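You operate a simulated robot arm through the tools that you are given. There is no shell and no other tool. Be economical: measure what you need, move in short steps, check, and stop when the job is done.

You run a simulated robot arm. Do the job below in one go: nothing can be reset, and whatever is moved stays where it is left.

## Task
Put the tea box on the oil dish.

The check looks at the end state, three seconds after you hand in, the way a careful person would. Anything else that was tipped, shoved, dropped, spilled or broken makes it a failure.

## Robot
A 7-joint arm with a two-finger parallel gripper, fixed in place. Base frame: the origin is at the foot of the arm, x ahead of it, y to its left, z up; the work surface is at about z = 0. Readings come in mm, degrees, newtons and seconds.
With the tool pointing down near the work surface it reaches from about 240 to 620 mm from the base axis. Its first joint turns from -66.0 to 66.0 degrees. Payload 2.6 kg.
The TCP is the grasp point between the finger pads, 30 mm short of the fingertips. In the tool frame z runs along the fingers and y along their closing line. Largest opening 94 mm; finger width 28, thickness 10; the body of the gripper, 50 by 96 mm, starts 55 mm behind the TCP.
Orientation is that of the tool frame in the base frame, as a unit quaternion [x, y, z, w]. With the fingers straight down and closing along the base's y, the tool's x points along the base's -x, its y along +y and its z along -z.

## Interface
- The arm moves only by the tool step_arm. Its arguments are lists of equal length, an entry for each row: "xyz": the shift along the tool's x, y, z in units of 300 mm (1.0 is 300 mm), a list of three; "rot": the turn, a rotation vector about the tool's x, y, z in units of 120 degrees (1.0 is 120 degrees), a list of three; "gripper": the gripper command, from -1 (fully open) to 1 (shut), values between in proportion. In form: {"xyz": [[tx, ty, tz], ...], "rot": [[ax, ay, az], ...], "gripper": [gripper, ...]}. A call has 1 to 12 rows; each row is the pose to reach, as a shift and turn from the pose commanded when the call began, along the tool's axes at that moment. A call with a number of a shift or a turn outside -1 to 1 is refused whole. Rows are played at 5 a second. More than 50 mm and 8.6 degrees between two rows, or a gripper value outside its range, and nothing of the call is played. A pose out of reach is approached as far as the arm can. The call stops where the force on the tool passes 40 N (or 10 N more than at its start, if that is more) or the arm is blocked; 0.2 s more then pass. Each finger travels about 72 mm/s and halts on what it meets, pressing with about 37 N; the grip force reading is that of the motor and also rises with nothing between the fingers. The clock runs only during rows and for 0.2 s after the last one: add rows that repeat a pose to give the fingers time. It gives the time, the measured TCP pose, the force on the tool (base axes), the opening and the grip force at its end, in the units of the frame above (readings bear some noise).
- Cameras (640 x 400 px; columns grow to the right, rows downward): "scene" is fixed at [18.8, 417.1, 575.3]; the picture's right is [-0.90, -0.43, 0.00], its down [-0.20, 0.42, -0.88] and it looks along [0.38, -0.80, -0.47] (base axes); focal length 316 px, centre (320, 200). "wrist" rides on the gripper at [76, 14, -102] in the tool frame; the picture's right is [-0.18, 0.98, 0.00], its down [-0.75, -0.14, -0.64] and it looks along [-0.63, -0.12, 0.77] (tool axes); focal length 243 px, centre (320, 200). There is no depth. A picture from a camera that has moved, and an enlarged one, comes with that camera's place and axes in the base frame and with its lens.
- grab_frame(camera): a new picture of that camera. No time passes.
- zoom(camera, box): a new picture of the part [left, top, right, bottom] of that camera's present view, enlarged. No time passes.
- hand_in(): hands the job in; it is judged then, once.

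Work in short steps. Places have to be worked out from the pictures, the camera data and where the tool is seen: move nearer, look again, correct. Check each grasp and each placing, and mend what went wrong. You have 90 turns and 42 pictures in all, those below and enlarged ones among them. Open the gripper and draw the arm clear of the work before you hand the job in, unless the task says otherwise; then end with one line.

The tools are called after "Call:" as a command line: name --argument value ..., lists and objects as JSON in quotes. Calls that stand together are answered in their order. step_arm: Moves the arm, as the interface text tells. Its arguments: {"type":"object","properties":{"xyz":{"type":"array","items":{"type":"array","items":{"type":"number"}}},"rot":{"type":"array","items":{"type":"array","items":{"type":"number"}}},"gripper":{"type":"array","items":{"type":"number"}}},"required":["xyz","rot","gripper"]} The other tools are called the same way: grab_frame (camera) takes a picture; zoom (camera, box) takes an enlarged picture of a part of a camera's view; hand_in () hands the job in.

At the start:

```text
t: 0.0
position: [280.3, -90.6, 354.5]
tool_rot: [-0.001, 1.0, 0.0, 0.0]
ft_force: [0.4, -0.6, -0.2]
opening: 94.0
grasp_force: 0.1
```

scene: 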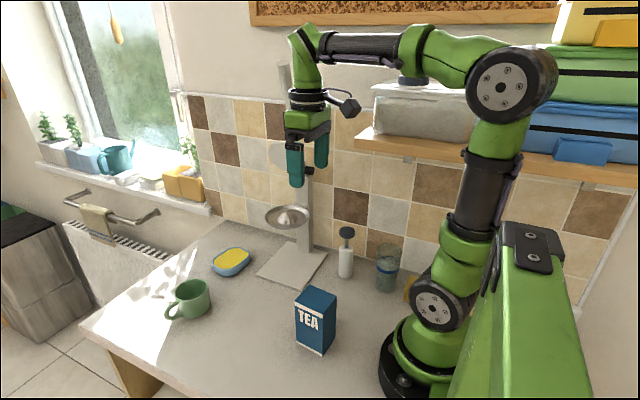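
wrist: 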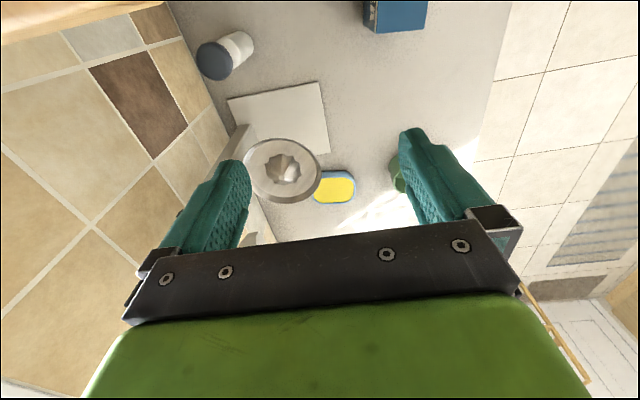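

The pictures show a blue tea box, a metal dish on a stand, a yellow/blue sponge, a mug, a bottle and a glass. I'll enlarge the scene to measure these before moving.

Call:
zoom --camera "scene" --box '[240, 130, 400, 230]'

Call:
zoom --camera "scene" --box '[200, 220, 440, 370]'

Call:
zoom --camera "wrist" --box '[180, 0, 440, 220]'

```text
4.00 times, centred on (320, 180) of scene
camera zoom: at [18.8, 417.1, 575.3], right [-0.9, -0.43, 0.0], down [-0.2, 0.42, -0.88], along [0.38, -0.8, -0.47], focal length 1263 px, centre (320, 280)
```

zoom: 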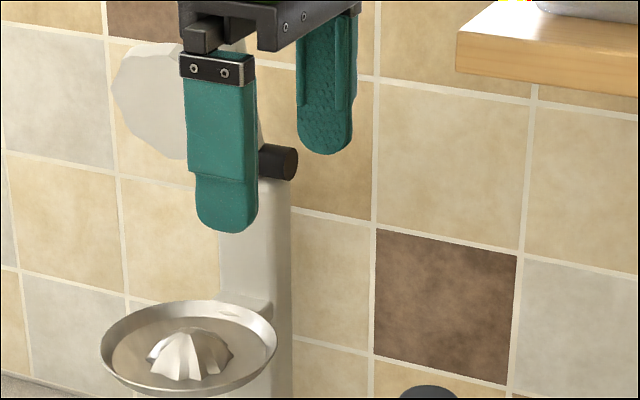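

```text
2.67 times, centred on (320, 295) of scene
camera zoom: at [18.8, 417.1, 575.3], right [-0.9, -0.43, 0.0], down [-0.2, 0.42, -0.88], along [0.38, -0.8, -0.47], focal length 842 px, centre (320, -53)
```

zoom: 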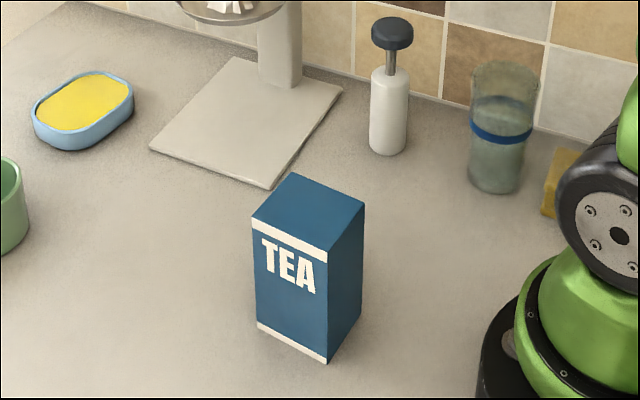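

```text
1.82 times, centred on (310, 110) of wrist
camera zoom: at [205.9, -76.9, 458.3], right [0.18, 0.98, 0.0], down [0.75, -0.14, 0.64], along [0.63, -0.12, -0.77], focal length 441 px, centre (338, 364)
```

zoom: 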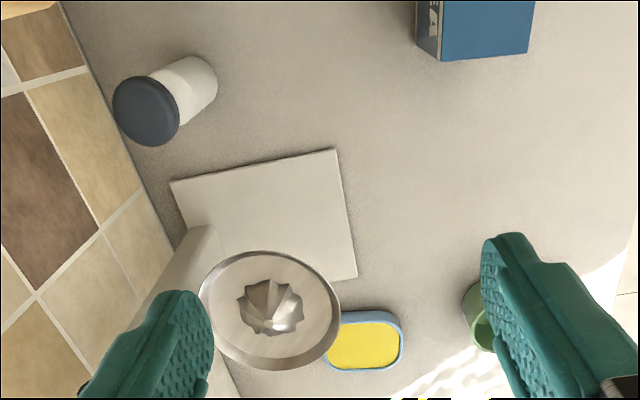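

The metal bowl with the fluted cone is a citrus press on a stand. The low blue dish with yellow contents looks like the oil dish, at about (535,-105). The tea box is at about (223,10), roughly 62 x 53 x 108 mm. I'll move a little ahead and left at height to view the dish better.

Call:
step_arm --xyz '[[-0.08, 0.05, 0.05], [-0.16, 0.1, 0.12]]' --rot '[[0, 0, 0], [0, 0, 0]]' --gripper '[-1, -1]'

Call:
grab_frame --camera "wrist"

Call:
zoom --camera "scene" --box '[150, 220, 278, 300]'

```text
t: 0.6
position: [330.1, -60.2, 319.4]
tool_rot: [0.0, 1.0, 0.0, -0.001]
ft_force: [0.1, -0.1, -0.8]
opening: 94.0
grasp_force: 0.1
```

```text
36 pictures are left
camera wrist: at [254.5, -46.2, 423.0], right [0.18, 0.98, 0.0], down [0.75, -0.14, 0.64], along [0.63, -0.12, -0.77], focal length 243 px, centre (320, 200)
```

wrist: 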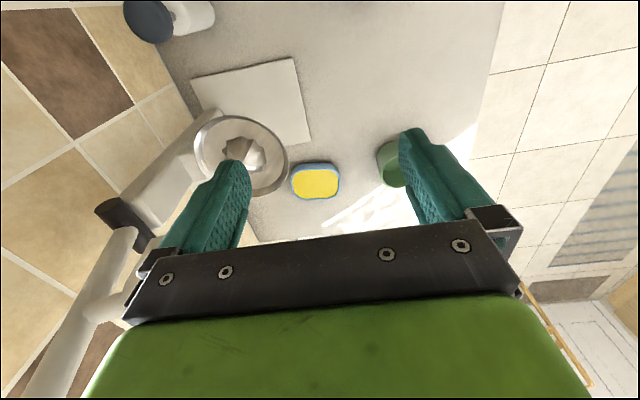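

```text
5.00 times, centred on (214, 260) of scene
camera zoom: at [18.8, 417.1, 575.3], right [-0.9, -0.43, 0.0], down [-0.2, 0.42, -0.88], along [0.38, -0.8, -0.47], focal length 1579 px, centre (850, -100)
```

zoom: 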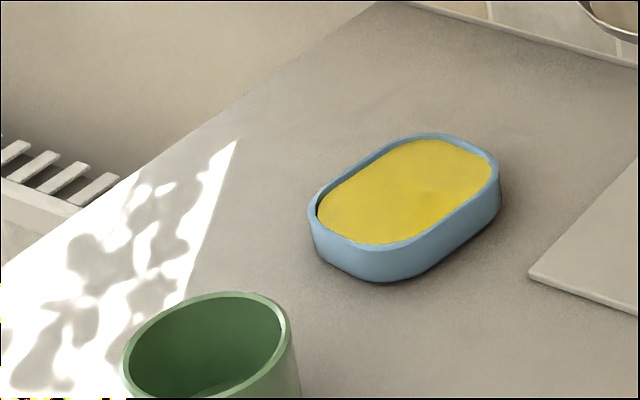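

Call:
zoom --camera "scene" --box '[208, 242, 256, 280]'

Call:
zoom --camera "wrist" --box '[270, 140, 366, 220]'

Call:
zoom --camera "scene" --box '[360, 220, 440, 320]'

```text
10.53 times, centred on (232, 261) of scene
camera zoom: at [18.8, 417.1, 575.3], right [-0.9, -0.43, 0.0], down [-0.2, 0.42, -0.88], along [0.38, -0.8, -0.47], focal length 3324 px, centre (1246, -442)
```

zoom: 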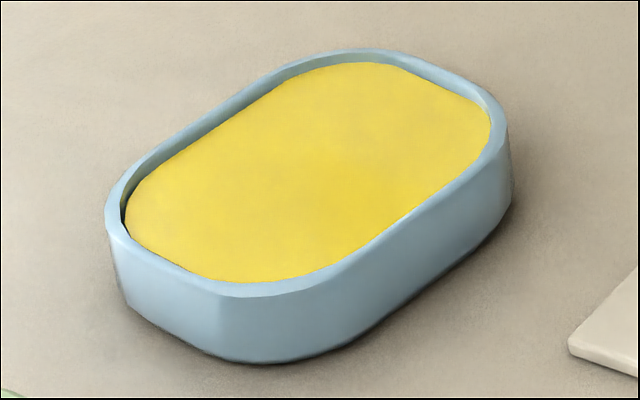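

```text
5.00 times, centred on (318, 180) of wrist
camera zoom: at [254.5, -46.2, 423.0], right [0.18, 0.98, 0.0], down [0.75, -0.14, 0.64], along [0.63, -0.12, -0.77], focal length 1213 px, centre (330, 300)
```

zoom: 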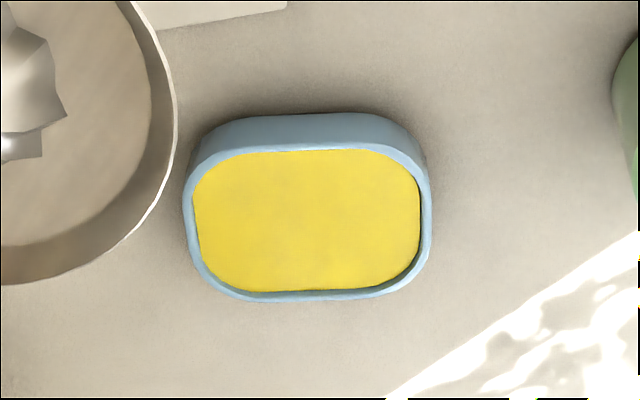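

```text
4.00 times, centred on (400, 270) of scene
camera zoom: at [18.8, 417.1, 575.3], right [-0.9, -0.43, 0.0], down [-0.2, 0.42, -0.88], along [0.38, -0.8, -0.47], focal length 1263 px, centre (0, -80)
```

zoom: 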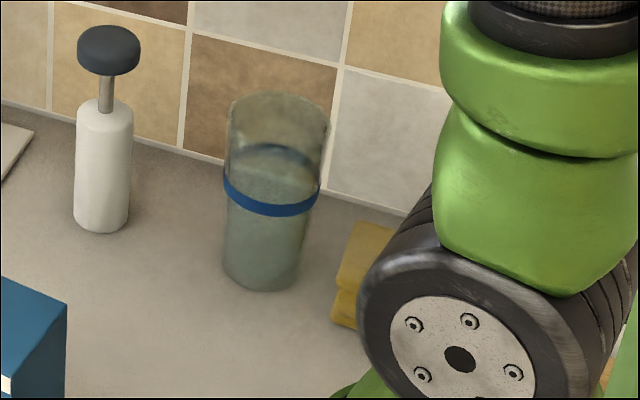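

The insert is flat yellow inside a hollow-looking blue dish, about 99 x 78 mm with its rim at z≈25 and centred near (539,-110). I take that as the oil dish. Next I'll move over the tea box and look at it from closer.

Call:
step_arm --xyz '[[0.08, 0.06, 0.02], [0.16, 0.12, 0.05], [0.24, 0.18, 0.1], [0.3167, 0.2333, 0.15]]' --rot '[[0, 0, 0], [0, 0, 0], [0, 0, 0], [0, 0, 0]]' --gripper '[-1, -1, -1, -1]'

Call:
grab_frame --camera "wrist"

Call:
grab_frame --camera "scene"

```text
t: 1.6
position: [235.3, 8.9, 274.1]
tool_rot: [0.001, 1.0, -0.001, 0.0]
ft_force: [0.4, 0.5, -0.6]
opening: 94.0
grasp_force: 0.1
```

```text
31 pictures are left
camera wrist: at [159.8, 24.1, 377.3], right [0.18, 0.98, 0.0], down [0.75, -0.14, 0.64], along [0.63, -0.12, -0.77], focal length 243 px, centre (320, 200)
```

wrist: 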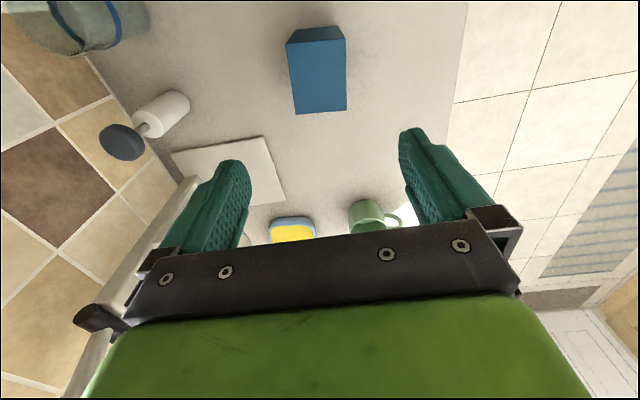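

```text
30 pictures are left
```

scene: 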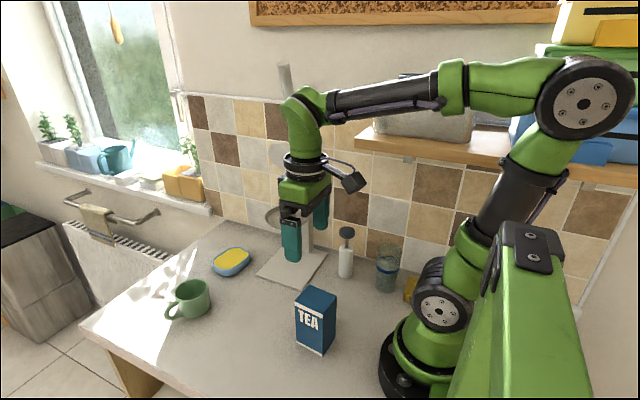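

The box top's centre computes to about (223,11), roughly 65 x 54 mm and 108 mm tall, turned about -6°. I'll align the yaw and go down to z≈160, just above it.

Call:
step_arm --xyz '[[0.02, 0.003, 0.13], [0.04, 0.007, 0.26], [0.04, 0.007, 0.38]]' --rot '[[0, 0, 0.025], [0, 0, 0.05], [0, 0, 0.05]]' --gripper '[-1, -1, -1]'

Call:
grab_frame --camera "scene"

Call:
grab_frame --camera "wrist"

```text
t: 2.4
position: [221.6, 13.3, 160.0]
tool_rot: [0.052, 0.999, 0.0, 0.0]
ft_force: [0.3, 0.1, 1.1]
opening: 94.1
grasp_force: 0.1
```

```text
29 pictures are left
```

scene: 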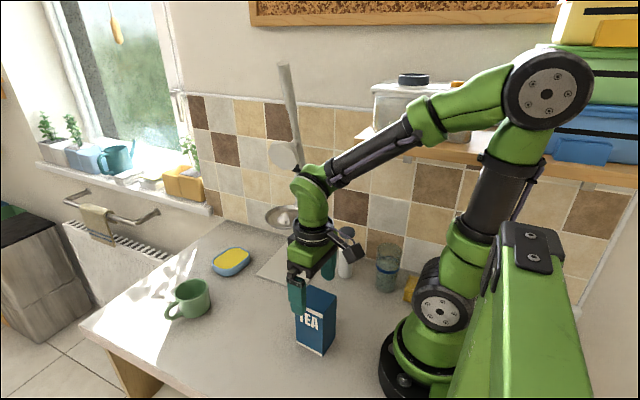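

```text
28 pictures are left
camera wrist: at [149.2, 35.0, 263.4], right [0.29, 0.96, 0.0], down [0.73, -0.22, 0.64], along [0.62, -0.18, -0.77], focal length 243 px, centre (320, 200)
```

wrist: 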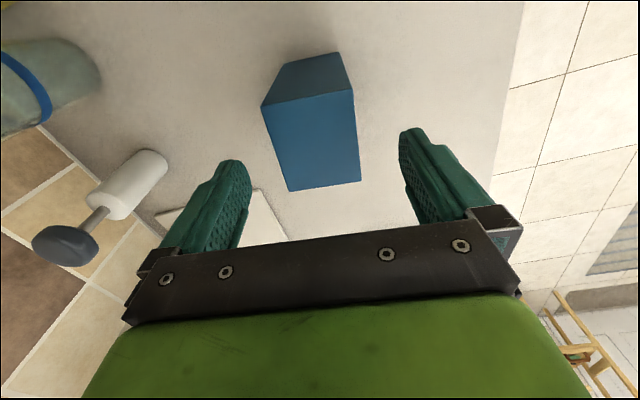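

The box top reads centre (227,11) with yaw -6.5°, and the gripper is well aligned, with the box between the open fingers. I'll go down to TCP z≈75, keeping the gripper open.

Call:
step_arm --xyz '[[-0.015, -0.007, 0.09], [-0.015, -0.007, 0.19], [-0.015, -0.007, 0.2833], [-0.015, -0.007, 0.2833]]' --rot '[[0, 0, 0.004], [0, 0, 0.004], [0, 0, 0.004], [0, 0, 0.004]]' --gripper '[-1, -1, -1, -1]'

Call:
grab_frame --camera "wrist"

```text
t: 3.4
position: [227.3, 10.1, 74.6]
tool_rot: [0.057, 0.998, 0.0, 0.0]
ft_force: [-0.1, 0.2, 0.9]
opening: 94.3
grasp_force: 0.1
```

```text
27 pictures are left
camera wrist: at [153.0, 32.6, 178.8], right [0.29, 0.96, 0.0], down [0.73, -0.23, 0.64], along [0.61, -0.19, -0.77], focal length 243 px, centre (320, 200)
```

wrist: 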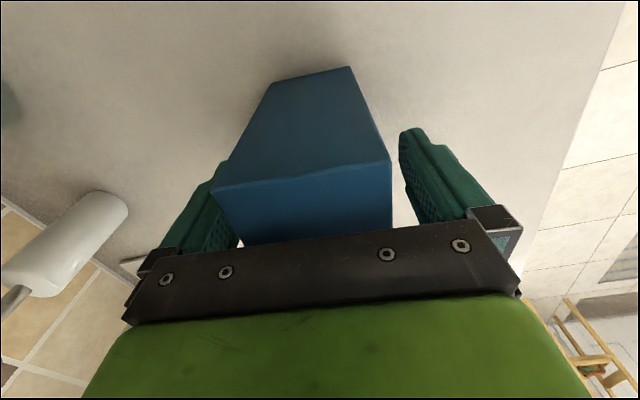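

The box sits centred between the fingers, and its height looks closer to 112–115 mm. The gripper body still clears it, so I'll close.

Call:
step_arm --xyz '[[0, 0, 0], [0, 0, 0], [0, 0, 0], [0, 0, 0], [0, 0, 0]]' --rot '[[0, 0, 0], [0, 0, 0], [0, 0, 0], [0, 0, 0], [0, 0, 0]]' --gripper '[-0.6, -0.2, 0.3, 1, 1]'

```text
t: 4.6
position: [225.7, 9.5, 75.8]
tool_rot: [0.055, 0.998, 0.0, 0.0]
ft_force: [-0.2, -1.0, 0.4]
opening: 58.7
grasp_force: 36.5
```

The grip holds at an opening of 58.7 mm and 36 N, so the box is about 59 mm wide. I'll lift it straight up.

Call:
step_arm --xyz '[[0, 0, -0.05], [0, 0, -0.15], [0, 0, -0.3], [0, 0, -0.45]]' --rot '[[0, 0, 0], [0, 0, 0], [0, 0, 0], [0, 0, 0]]' --gripper '[1, 1, 1, 1]'

Call:
grab_frame --camera "scene"

```text
t: 5.6
position: [225.5, 8.9, 209.1]
tool_rot: [0.056, 0.998, 0.0, 0.0]
ft_force: [-0.5, 0.1, -0.4]
opening: 58.1
grasp_force: 37.2
```

```text
26 pictures are left
```

scene: 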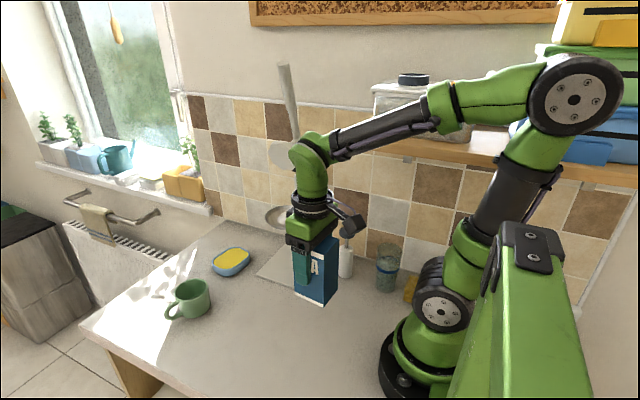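

The box is held, with its bottom about 75 mm below the TCP. I'll carry it forward, higher and well clear of the citrus press.

Call:
step_arm --xyz '[[-0.13, 0.004, -0.03], [-0.27, 0.008, -0.07], [-0.41, 0.013, -0.07], [-0.55, 0.018, -0.07], [-0.69, 0.022, -0.07], [-0.835, 0.027, -0.07]]' --rot '[[0, 0, 0], [0, 0, 0.01], [0, 0, 0.02], [0, 0, 0.03], [0, 0, 0.038], [0, 0, 0.038]]' --gripper '[1, 1, 1, 1, 1, 1]'

Call:
grab_frame --camera "scene"

Call:
grab_frame --camera "wrist"

```text
t: 7.0
position: [473.5, -12.3, 230.9]
tool_rot: [0.096, 0.995, 0.0, 0.0]
ft_force: [0.1, 0.2, -0.1]
opening: 58.3
grasp_force: 36.8
```

```text
25 pictures are left
```

scene: 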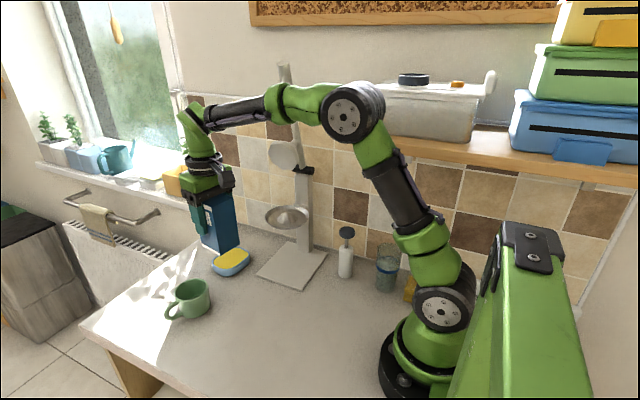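

```text
24 pictures are left
camera wrist: at [402.1, 15.7, 333.8], right [0.37, 0.93, 0.0], down [0.71, -0.28, 0.64], along [0.6, -0.24, -0.77], focal length 243 px, centre (320, 200)
```

wrist: 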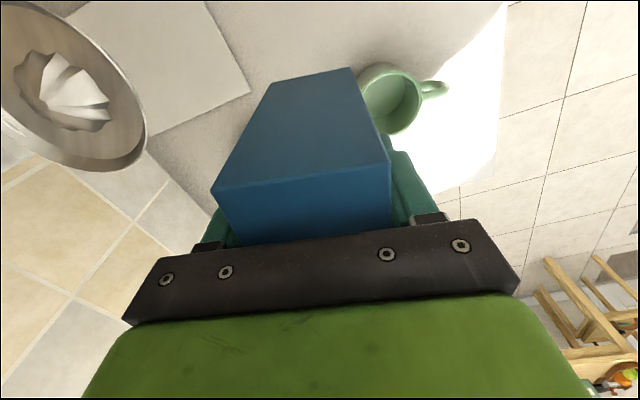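

Yaw is now -11°, matching the dish. I'll shift over the dish centre at about (539,-108), still high.

Call:
step_arm --xyz '[[-0.1, -0.09, 0], [-0.19, -0.18, 0], [-0.275, -0.271, 0], [-0.275, -0.271, 0]]' --rot '[[0, 0, 0], [0, 0, 0], [0, 0, 0], [0, 0, 0]]' --gripper '[1, 1, 1, 1]'

Call:
zoom --camera "scene" --box '[150, 160, 310, 300]'

Call:
grab_frame --camera "wrist"

```text
t: 8.0
position: [538.3, -107.5, 228.9]
tool_rot: [0.096, 0.995, 0.0, 0.0]
ft_force: [-0.1, 0.0, -0.2]
opening: 58.7
grasp_force: 36.9
```

```text
2.86 times, centred on (230, 230) of scene
camera zoom: at [18.8, 417.1, 575.3], right [-0.9, -0.43, 0.0], down [-0.2, 0.42, -0.88], along [0.38, -0.8, -0.47], focal length 902 px, centre (577, 114)
```

zoom: 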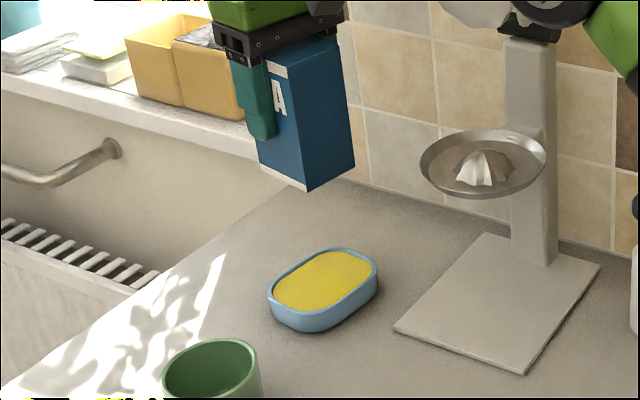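

```text
22 pictures are left
camera wrist: at [468.5, -79.7, 332.1], right [0.37, 0.93, 0.0], down [0.71, -0.28, 0.64], along [0.6, -0.24, -0.77], focal length 243 px, centre (320, 200)
```

wrist: 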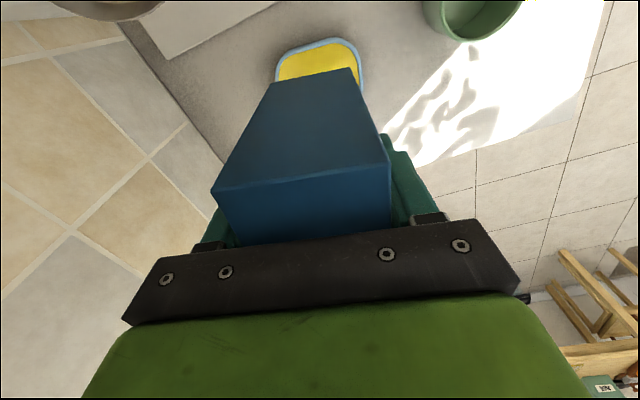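

The box's calibration check agrees to a few mm, and I put the dish centre at about (541,-106). I'll correct slightly and lower until the box bottom is at z≈40.

Call:
step_arm --xyz '[[-0.007, 0.0065, 0.1], [-0.007, 0.0065, 0.2], [-0.007, 0.0065, 0.3], [-0.007, 0.0065, 0.38], [-0.007, 0.0065, 0.38]]' --rot '[[0, 0, 0], [0, 0, 0], [0, 0, 0], [0, 0, 0], [0, 0, 0]]' --gripper '[1, 1, 1, 1, 1]'

Call:
zoom --camera "scene" --box '[182, 220, 278, 280]'

Call:
grab_frame --camera "wrist"

```text
t: 9.2
position: [545.1, -104.8, 115.8]
tool_rot: [0.095, 0.995, -0.001, 0.0]
ft_force: [0.0, -0.1, -0.2]
opening: 58.4
grasp_force: 36.9
```

```text
6.67 times, centred on (230, 250) of scene
camera zoom: at [18.8, 417.1, 575.3], right [-0.9, -0.43, 0.0], down [-0.2, 0.42, -0.88], along [0.38, -0.8, -0.47], focal length 2105 px, centre (920, -133)
```

zoom: 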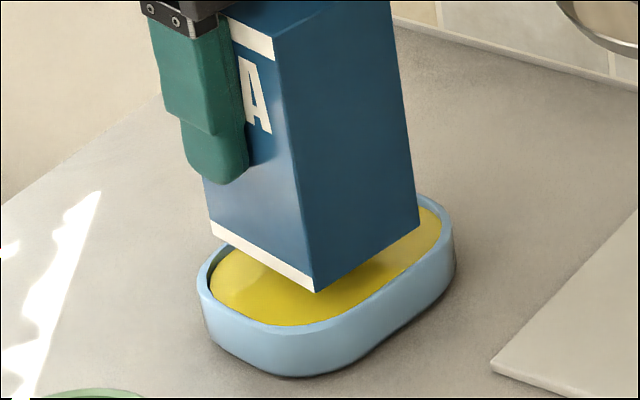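

```text
20 pictures are left
camera wrist: at [473.2, -76.8, 219.2], right [0.37, 0.93, 0.0], down [0.71, -0.28, 0.64], along [0.6, -0.24, -0.77], focal length 243 px, centre (320, 200)
```

wrist: 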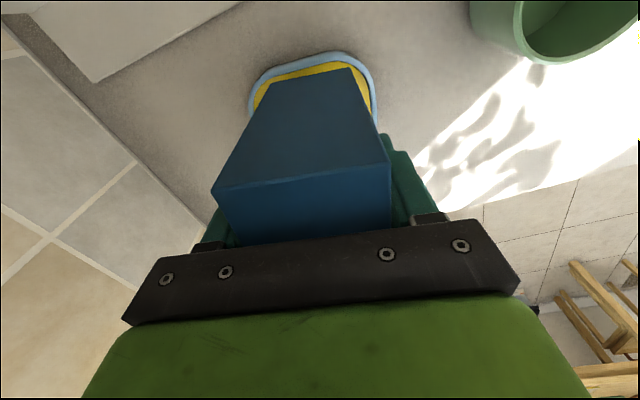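

The box lies square over the dish, and its long side looks about as wide as the dish rim to rim. I'll lower by 8 mm and look closely at where the edges land.

Call:
step_arm --xyz '[[0, 0, 0.015], [0, 0, 0.027], [0, 0, 0.027]]' --rot '[[0, 0, 0], [0, 0, 0], [0, 0, 0]]' --gripper '[1, 1, 1]'

Call:
zoom --camera "scene" --box '[208, 242, 256, 280]'

Call:
zoom --camera "wrist" --box '[230, 30, 410, 142]'

```text
t: 10.0
position: [544.9, -105.6, 107.2]
tool_rot: [0.096, 0.995, 0.0, -0.001]
ft_force: [0.3, -0.2, -1.4]
opening: 58.4
grasp_force: 37.3
```

```text
10.53 times, centred on (232, 261) of scene
camera zoom: at [18.8, 417.1, 575.3], right [-0.9, -0.43, 0.0], down [-0.2, 0.42, -0.88], along [0.38, -0.8, -0.47], focal length 3324 px, centre (1246, -442)
```

zoom: 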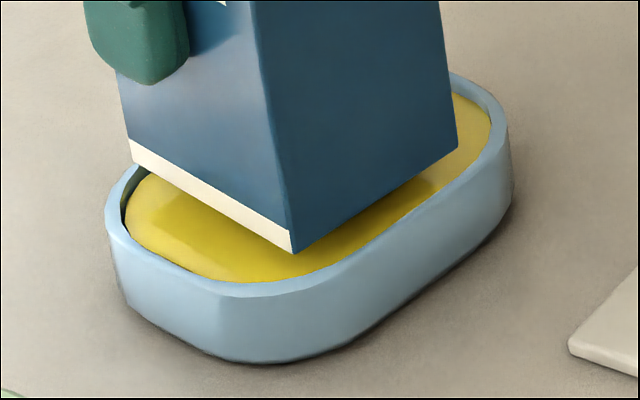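

```text
3.56 times, centred on (320, 86) of wrist
camera zoom: at [474.2, -77.0, 211.5], right [0.37, 0.93, 0.0], down [0.71, -0.28, 0.64], along [0.6, -0.24, -0.77], focal length 863 px, centre (320, 605)
```

zoom: 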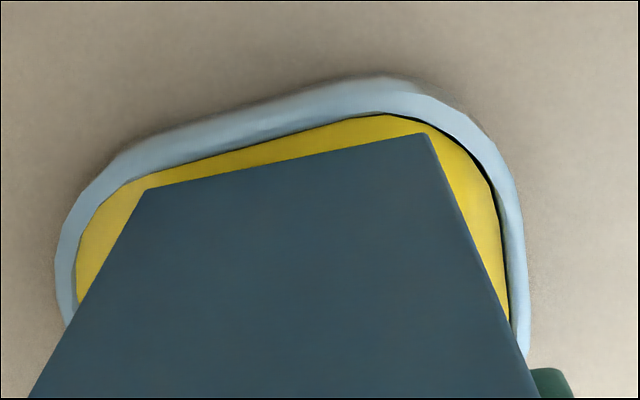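

The box's near edge lands about 2 mm inside the near rim and its far edge lands on the far rim. I'll shift it 2 mm back to centre it, then lower in small steps, watching the force to see what carries it.

Call:
step_arm --xyz '[[0.007, 0, 0], [0.007, 0, 0.008], [0.007, 0, 0.014], [0.007, 0, 0.018], [0.007, 0, 0.018]]' --rot '[[0, 0, 0], [0, 0, 0], [0, 0, 0], [0, 0, 0], [0, 0, 0]]' --gripper '[1, 1, 1, 1, 1]'

Call:
zoom --camera "scene" --box '[208, 242, 256, 280]'

```text
t: 11.2
position: [540.8, -104.3, 102.5]
tool_rot: [0.095, 0.995, 0.0, 0.0]
ft_force: [-0.1, 0.7, -0.4]
opening: 58.5
grasp_force: 37.7
```

```text
10.53 times, centred on (232, 261) of scene
camera zoom: at [18.8, 417.1, 575.3], right [-0.9, -0.43, 0.0], down [-0.2, 0.42, -0.88], along [0.38, -0.8, -0.47], focal length 3324 px, centre (1246, -442)
```

zoom: 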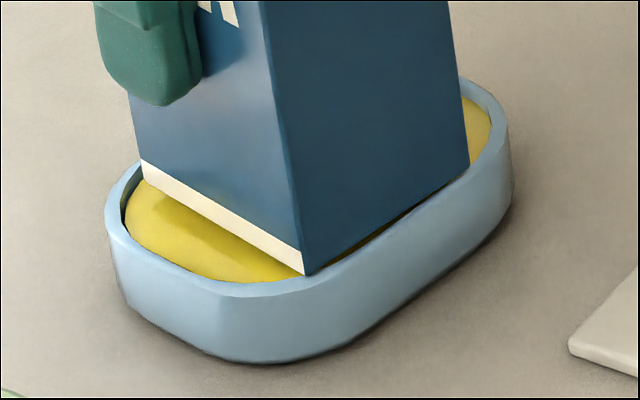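

The near edge is now just above the near rim, with no contact yet. I'll lower another 3 mm in 1 mm steps.

Call:
step_arm --xyz '[[0, 0, 0.0033], [0, 0, 0.0067], [0, 0, 0.01], [0, 0, 0.01]]' --rot '[[0, 0, 0], [0, 0, 0], [0, 0, 0], [0, 0, 0]]' --gripper '[1, 1, 1, 1]'

Call:
zoom --camera "scene" --box '[208, 242, 256, 280]'

```text
t: 12.2
position: [541.8, -105.7, 100.1]
tool_rot: [0.096, 0.995, 0.0, 0.001]
ft_force: [-0.6, -0.2, -0.5]
opening: 58.3
grasp_force: 36.5
```

```text
10.53 times, centred on (232, 261) of scene
camera zoom: at [18.8, 417.1, 575.3], right [-0.9, -0.43, 0.0], down [-0.2, 0.42, -0.88], along [0.38, -0.8, -0.47], focal length 3324 px, centre (1246, -442)
```

zoom: 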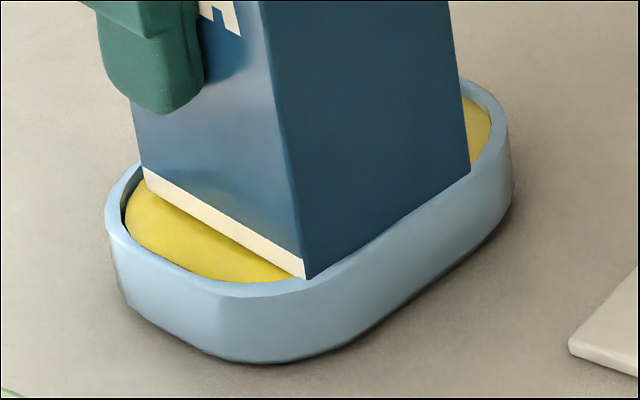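

Still no load, and the bottom is at about z=25. I'll go 3 mm further, slowly.

Call:
step_arm --xyz '[[0, 0, 0.0033], [0, 0, 0.0067], [0, 0, 0.01], [0, 0, 0.01]]' --rot '[[0, 0, 0], [0, 0, 0], [0, 0, 0], [0, 0, 0]]' --gripper '[1, 1, 1, 1]'

Call:
zoom --camera "scene" --box '[208, 242, 256, 280]'

```text
t: 13.2
position: [542.6, -105.3, 99.4]
tool_rot: [0.095, 0.995, 0.0, 0.002]
ft_force: [-6.7, 1.5, 20.6]
opening: 58.4
grasp_force: 37.3
```

```text
10.53 times, centred on (232, 261) of scene
camera zoom: at [18.7, 417.1, 575.3], right [-0.9, -0.43, 0.0], down [-0.2, 0.42, -0.88], along [0.38, -0.8, -0.47], focal length 3324 px, centre (1246, -442)
```

zoom: 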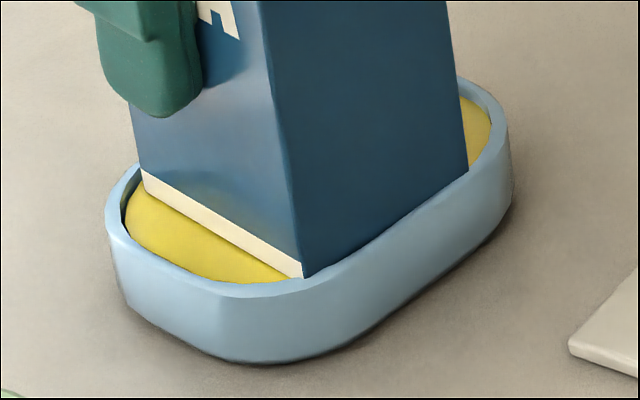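

Contact is at rim height: 20 N up and -6.7 N in x, with a slight tilt suggesting the far rim carries more. I'll lift 3 mm, shift 1.5 mm back toward the base, and touch down again to compare.

Call:
step_arm --xyz '[[0, 0, -0.01], [0.005, 0, -0.01], [0.005, 0, -0.0033], [0.005, 0, 0], [0.005, 0, 0]]' --rot '[[0, 0, 0], [0, 0, 0], [0, 0, 0], [0, 0, 0], [0, 0, 0]]' --gripper '[1, 1, 1, 1, 1]'

Call:
zoom --camera "scene" --box '[208, 242, 256, 280]'

Call:
zoom --camera "wrist" --box '[230, 30, 410, 142]'

```text
t: 14.4
position: [539.8, -105.6, 98.2]
tool_rot: [0.096, 0.995, 0.0, 0.002]
ft_force: [-6.5, 2.8, 22.2]
opening: 58.4
grasp_force: 37.0
```

```text
10.53 times, centred on (232, 261) of scene
camera zoom: at [18.7, 417.1, 575.3], right [-0.9, -0.43, 0.0], down [-0.2, 0.42, -0.88], along [0.38, -0.8, -0.47], focal length 3324 px, centre (1246, -442)
```

zoom: 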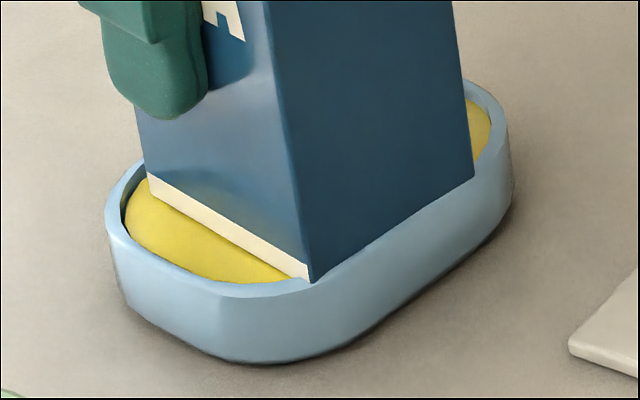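

```text
3.56 times, centred on (320, 86) of wrist
camera zoom: at [469.4, -76.7, 202.2], right [0.37, 0.93, 0.0], down [0.71, -0.28, 0.64], along [0.6, -0.24, -0.76], focal length 863 px, centre (320, 605)
```

zoom: 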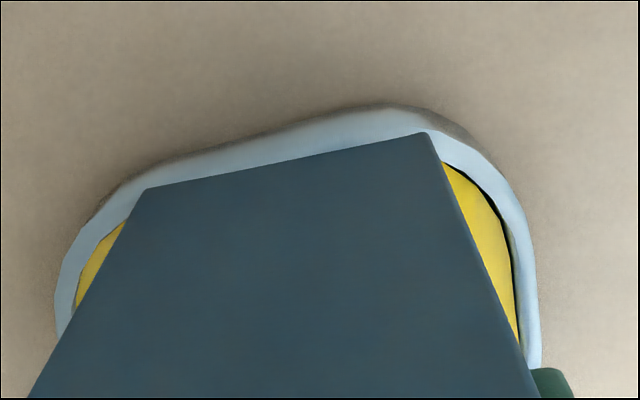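

Re-measuring from the scene gives a box footprint of about 62 x 53 mm, a little narrower than the dish's inner ~67 mm. The near edge is currently on the near rim only. I'll lift, shift 6 mm forward to centre it inside the rim, and probe gently to see if the yellow surface carries load.

Call:
step_arm --xyz '[[0, 0, -0.02], [-0.01, 0, -0.02], [-0.02, 0, -0.02], [-0.02, 0, -0.01], [-0.02, 0, -0.003], [-0.02, 0, -0.003]]' --rot '[[0, 0, 0], [0, 0, 0], [0, 0, 0], [0, 0, 0], [0, 0, 0], [0, 0, 0]]' --gripper '[1, 1, 1, 1, 1, 1]'

Call:
zoom --camera "scene" --box '[208, 242, 256, 280]'

```text
t: 15.8
position: [546.7, -105.9, 99.5]
tool_rot: [0.096, 0.995, 0.0, 0.001]
ft_force: [-1.1, -0.9, 3.5]
opening: 58.3
grasp_force: 37.2
```

```text
10.53 times, centred on (232, 261) of scene
camera zoom: at [18.8, 417.1, 575.3], right [-0.9, -0.43, 0.0], down [-0.2, 0.42, -0.88], along [0.38, -0.8, -0.47], focal length 3324 px, centre (1246, -442)
```

zoom: 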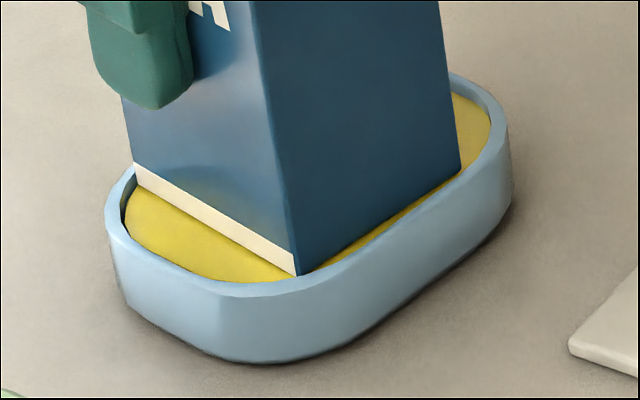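

There is a light contact (3.5 N) at the same height with a yellow strip visible on the near side. I'll lift slightly, recentre 2 mm back so the box is clear of both rims, and press lightly again.

Call:
step_arm --xyz '[[0, 0, -0.013], [0.007, 0, -0.013], [0.007, 0, -0.003], [0.007, 0, 0.0], [0.007, 0, 0.004], [0.007, 0, 0.004]]' --rot '[[0, 0, 0], [0, 0, 0], [0, 0, 0], [0, 0, 0], [0, 0, 0], [0, 0, 0]]' --gripper '[1, 1, 1, 1, 1, 1]'

Call:
zoom --camera "scene" --box '[208, 242, 256, 280]'

Call:
zoom --camera "wrist" --box '[230, 30, 410, 142]'

```text
t: 17.2
position: [544.4, -105.5, 99.4]
tool_rot: [0.096, 0.995, 0.001, 0.002]
ft_force: [-5.0, 2.5, 18.3]
opening: 58.5
grasp_force: 37.7
```

```text
10.53 times, centred on (232, 261) of scene
camera zoom: at [18.7, 417.1, 575.3], right [-0.9, -0.43, 0.0], down [-0.2, 0.42, -0.88], along [0.38, -0.8, -0.47], focal length 3324 px, centre (1246, -442)
```

zoom: 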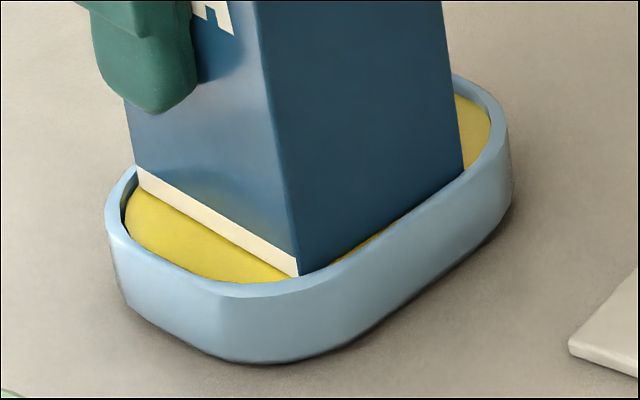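

```text
3.56 times, centred on (320, 86) of wrist
camera zoom: at [473.5, -77.6, 202.1], right [0.37, 0.93, 0.0], down [0.71, -0.28, 0.64], along [0.6, -0.24, -0.76], focal length 863 px, centre (320, 605)
```

zoom: 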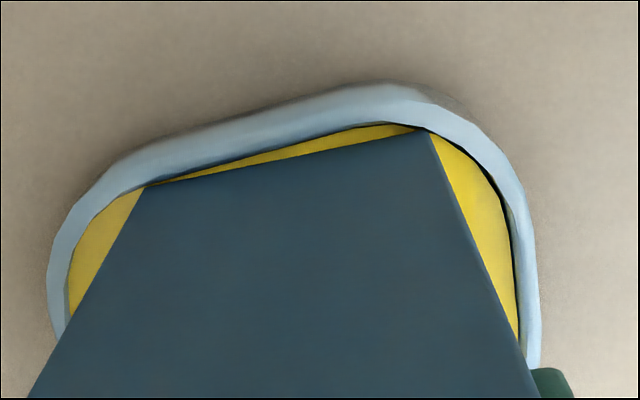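

Contact comes at the same height wherever the box is, including here inside the rim, so the yellow surface carries it. I'll relieve the press by 1.3 mm, then open the fingers partly and check that it stands.

Call:
step_arm --xyz '[[0, 0, -0.0043], [0, 0, -0.0043], [0, 0, -0.0043], [0, 0, -0.0043], [0, 0, -0.0043]]' --rot '[[0, 0, 0], [0, 0, 0], [0, 0, 0], [0, 0, 0], [0, 0, 0]]' --gripper '[1, 1, -0.35, -0.5, -0.5]'

Call:
zoom --camera "scene" --box '[182, 210, 278, 280]'

```text
t: 18.4
position: [545.3, -106.0, 97.9]
tool_rot: [0.096, 0.995, 0.001, 0.0]
ft_force: [0.6, -0.4, 0.4]
opening: 70.4
grasp_force: 0.0
```

```text
5.71 times, centred on (230, 245) of scene
camera zoom: at [18.8, 417.1, 575.3], right [-0.9, -0.43, 0.0], down [-0.2, 0.42, -0.88], along [0.38, -0.8, -0.47], focal length 1805 px, centre (834, -57)
```

zoom: 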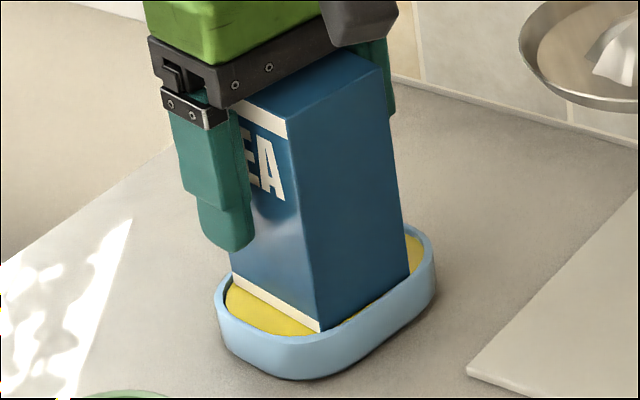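

The box stands upright on the dish with the fingers off it. I'll open fully, wait, and withdraw straight up.

Call:
step_arm --xyz '[[0, 0, 0], [0, 0, -0.03], [0, 0, -0.12], [0, 0, -0.25], [0, 0, -0.4], [0, 0, -0.5]]' --rot '[[0, 0, 0], [0, 0, 0], [0, 0, 0], [0, 0, 0], [0, 0, 0], [0, 0, 0]]' --gripper '[-0.9, -0.9, -0.9, -0.9, -0.9, -0.9]'

Call:
grab_frame --camera "scene"

Call:
zoom --camera "scene" --box '[182, 210, 278, 280]'

```text
t: 19.8
position: [544.4, -108.3, 250.1]
tool_rot: [0.096, 0.995, 0.0, 0.0]
ft_force: [0.1, -0.3, -1.0]
opening: 89.1
grasp_force: 0.0
```

```text
8 pictures are left
```

scene: 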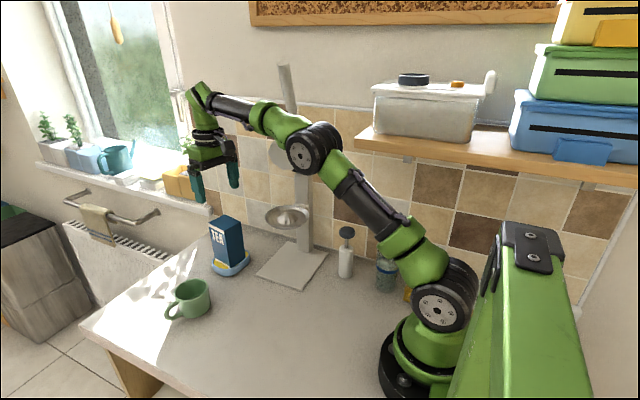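

```text
5.71 times, centred on (230, 245) of scene
camera zoom: at [18.8, 417.1, 575.3], right [-0.9, -0.43, 0.0], down [-0.2, 0.42, -0.88], along [0.38, -0.8, -0.47], focal length 1805 px, centre (834, -57)
```

zoom: 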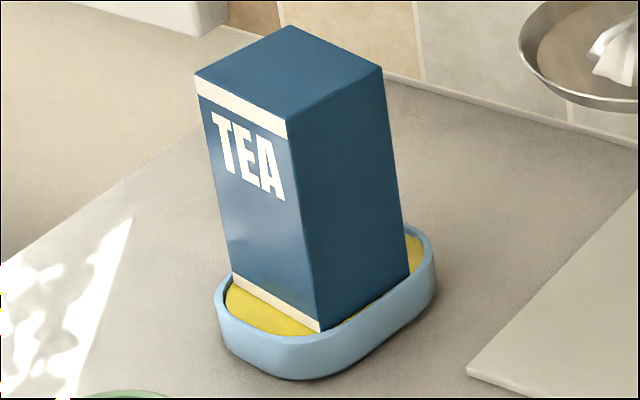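

The box stands free and upright on the dish, and nothing else has moved. I'll draw the arm back clear of it and check once more.

Call:
step_arm --xyz '[[0.03, 0.1, -0.05], [0.1, 0.2, -0.1], [0.2, 0.27, -0.13], [0.33, 0.3, -0.15], [0.4, 0.3, -0.15]]' --rot '[[0, 0, 0], [0, 0, 0], [0, 0, 0], [0, 0, 0], [0, 0, 0]]' --gripper '[-0.9, -0.9, -0.9, -0.9, -0.9]'

Call:
grab_frame --camera "scene"

```text
t: 21.0
position: [444.1, 4.2, 293.2]
tool_rot: [0.096, 0.995, 0.0, 0.0]
ft_force: [0.4, 0.0, 0.1]
opening: 89.2
grasp_force: 0.1
```

```text
6 pictures are left
```

scene: 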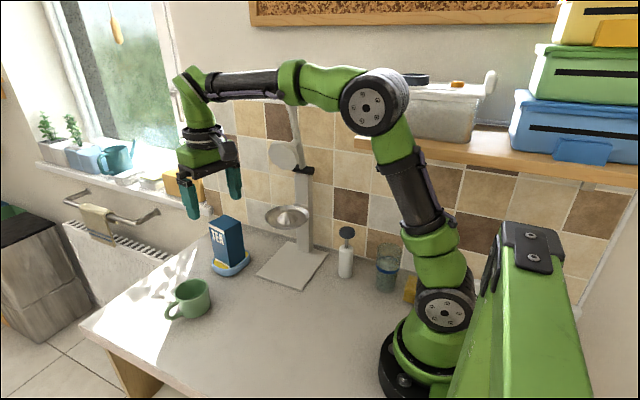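

The box is steady on the dish, the arm is clear and the gripper is open, so I'm handing in.

Call:
hand_in

```text
The job is handed in.
```

The tea box is standing upright on the blue dish with the yellow contents, which I took to be the oil dish; the last picture shows nothing else moved, tipped or spilled.
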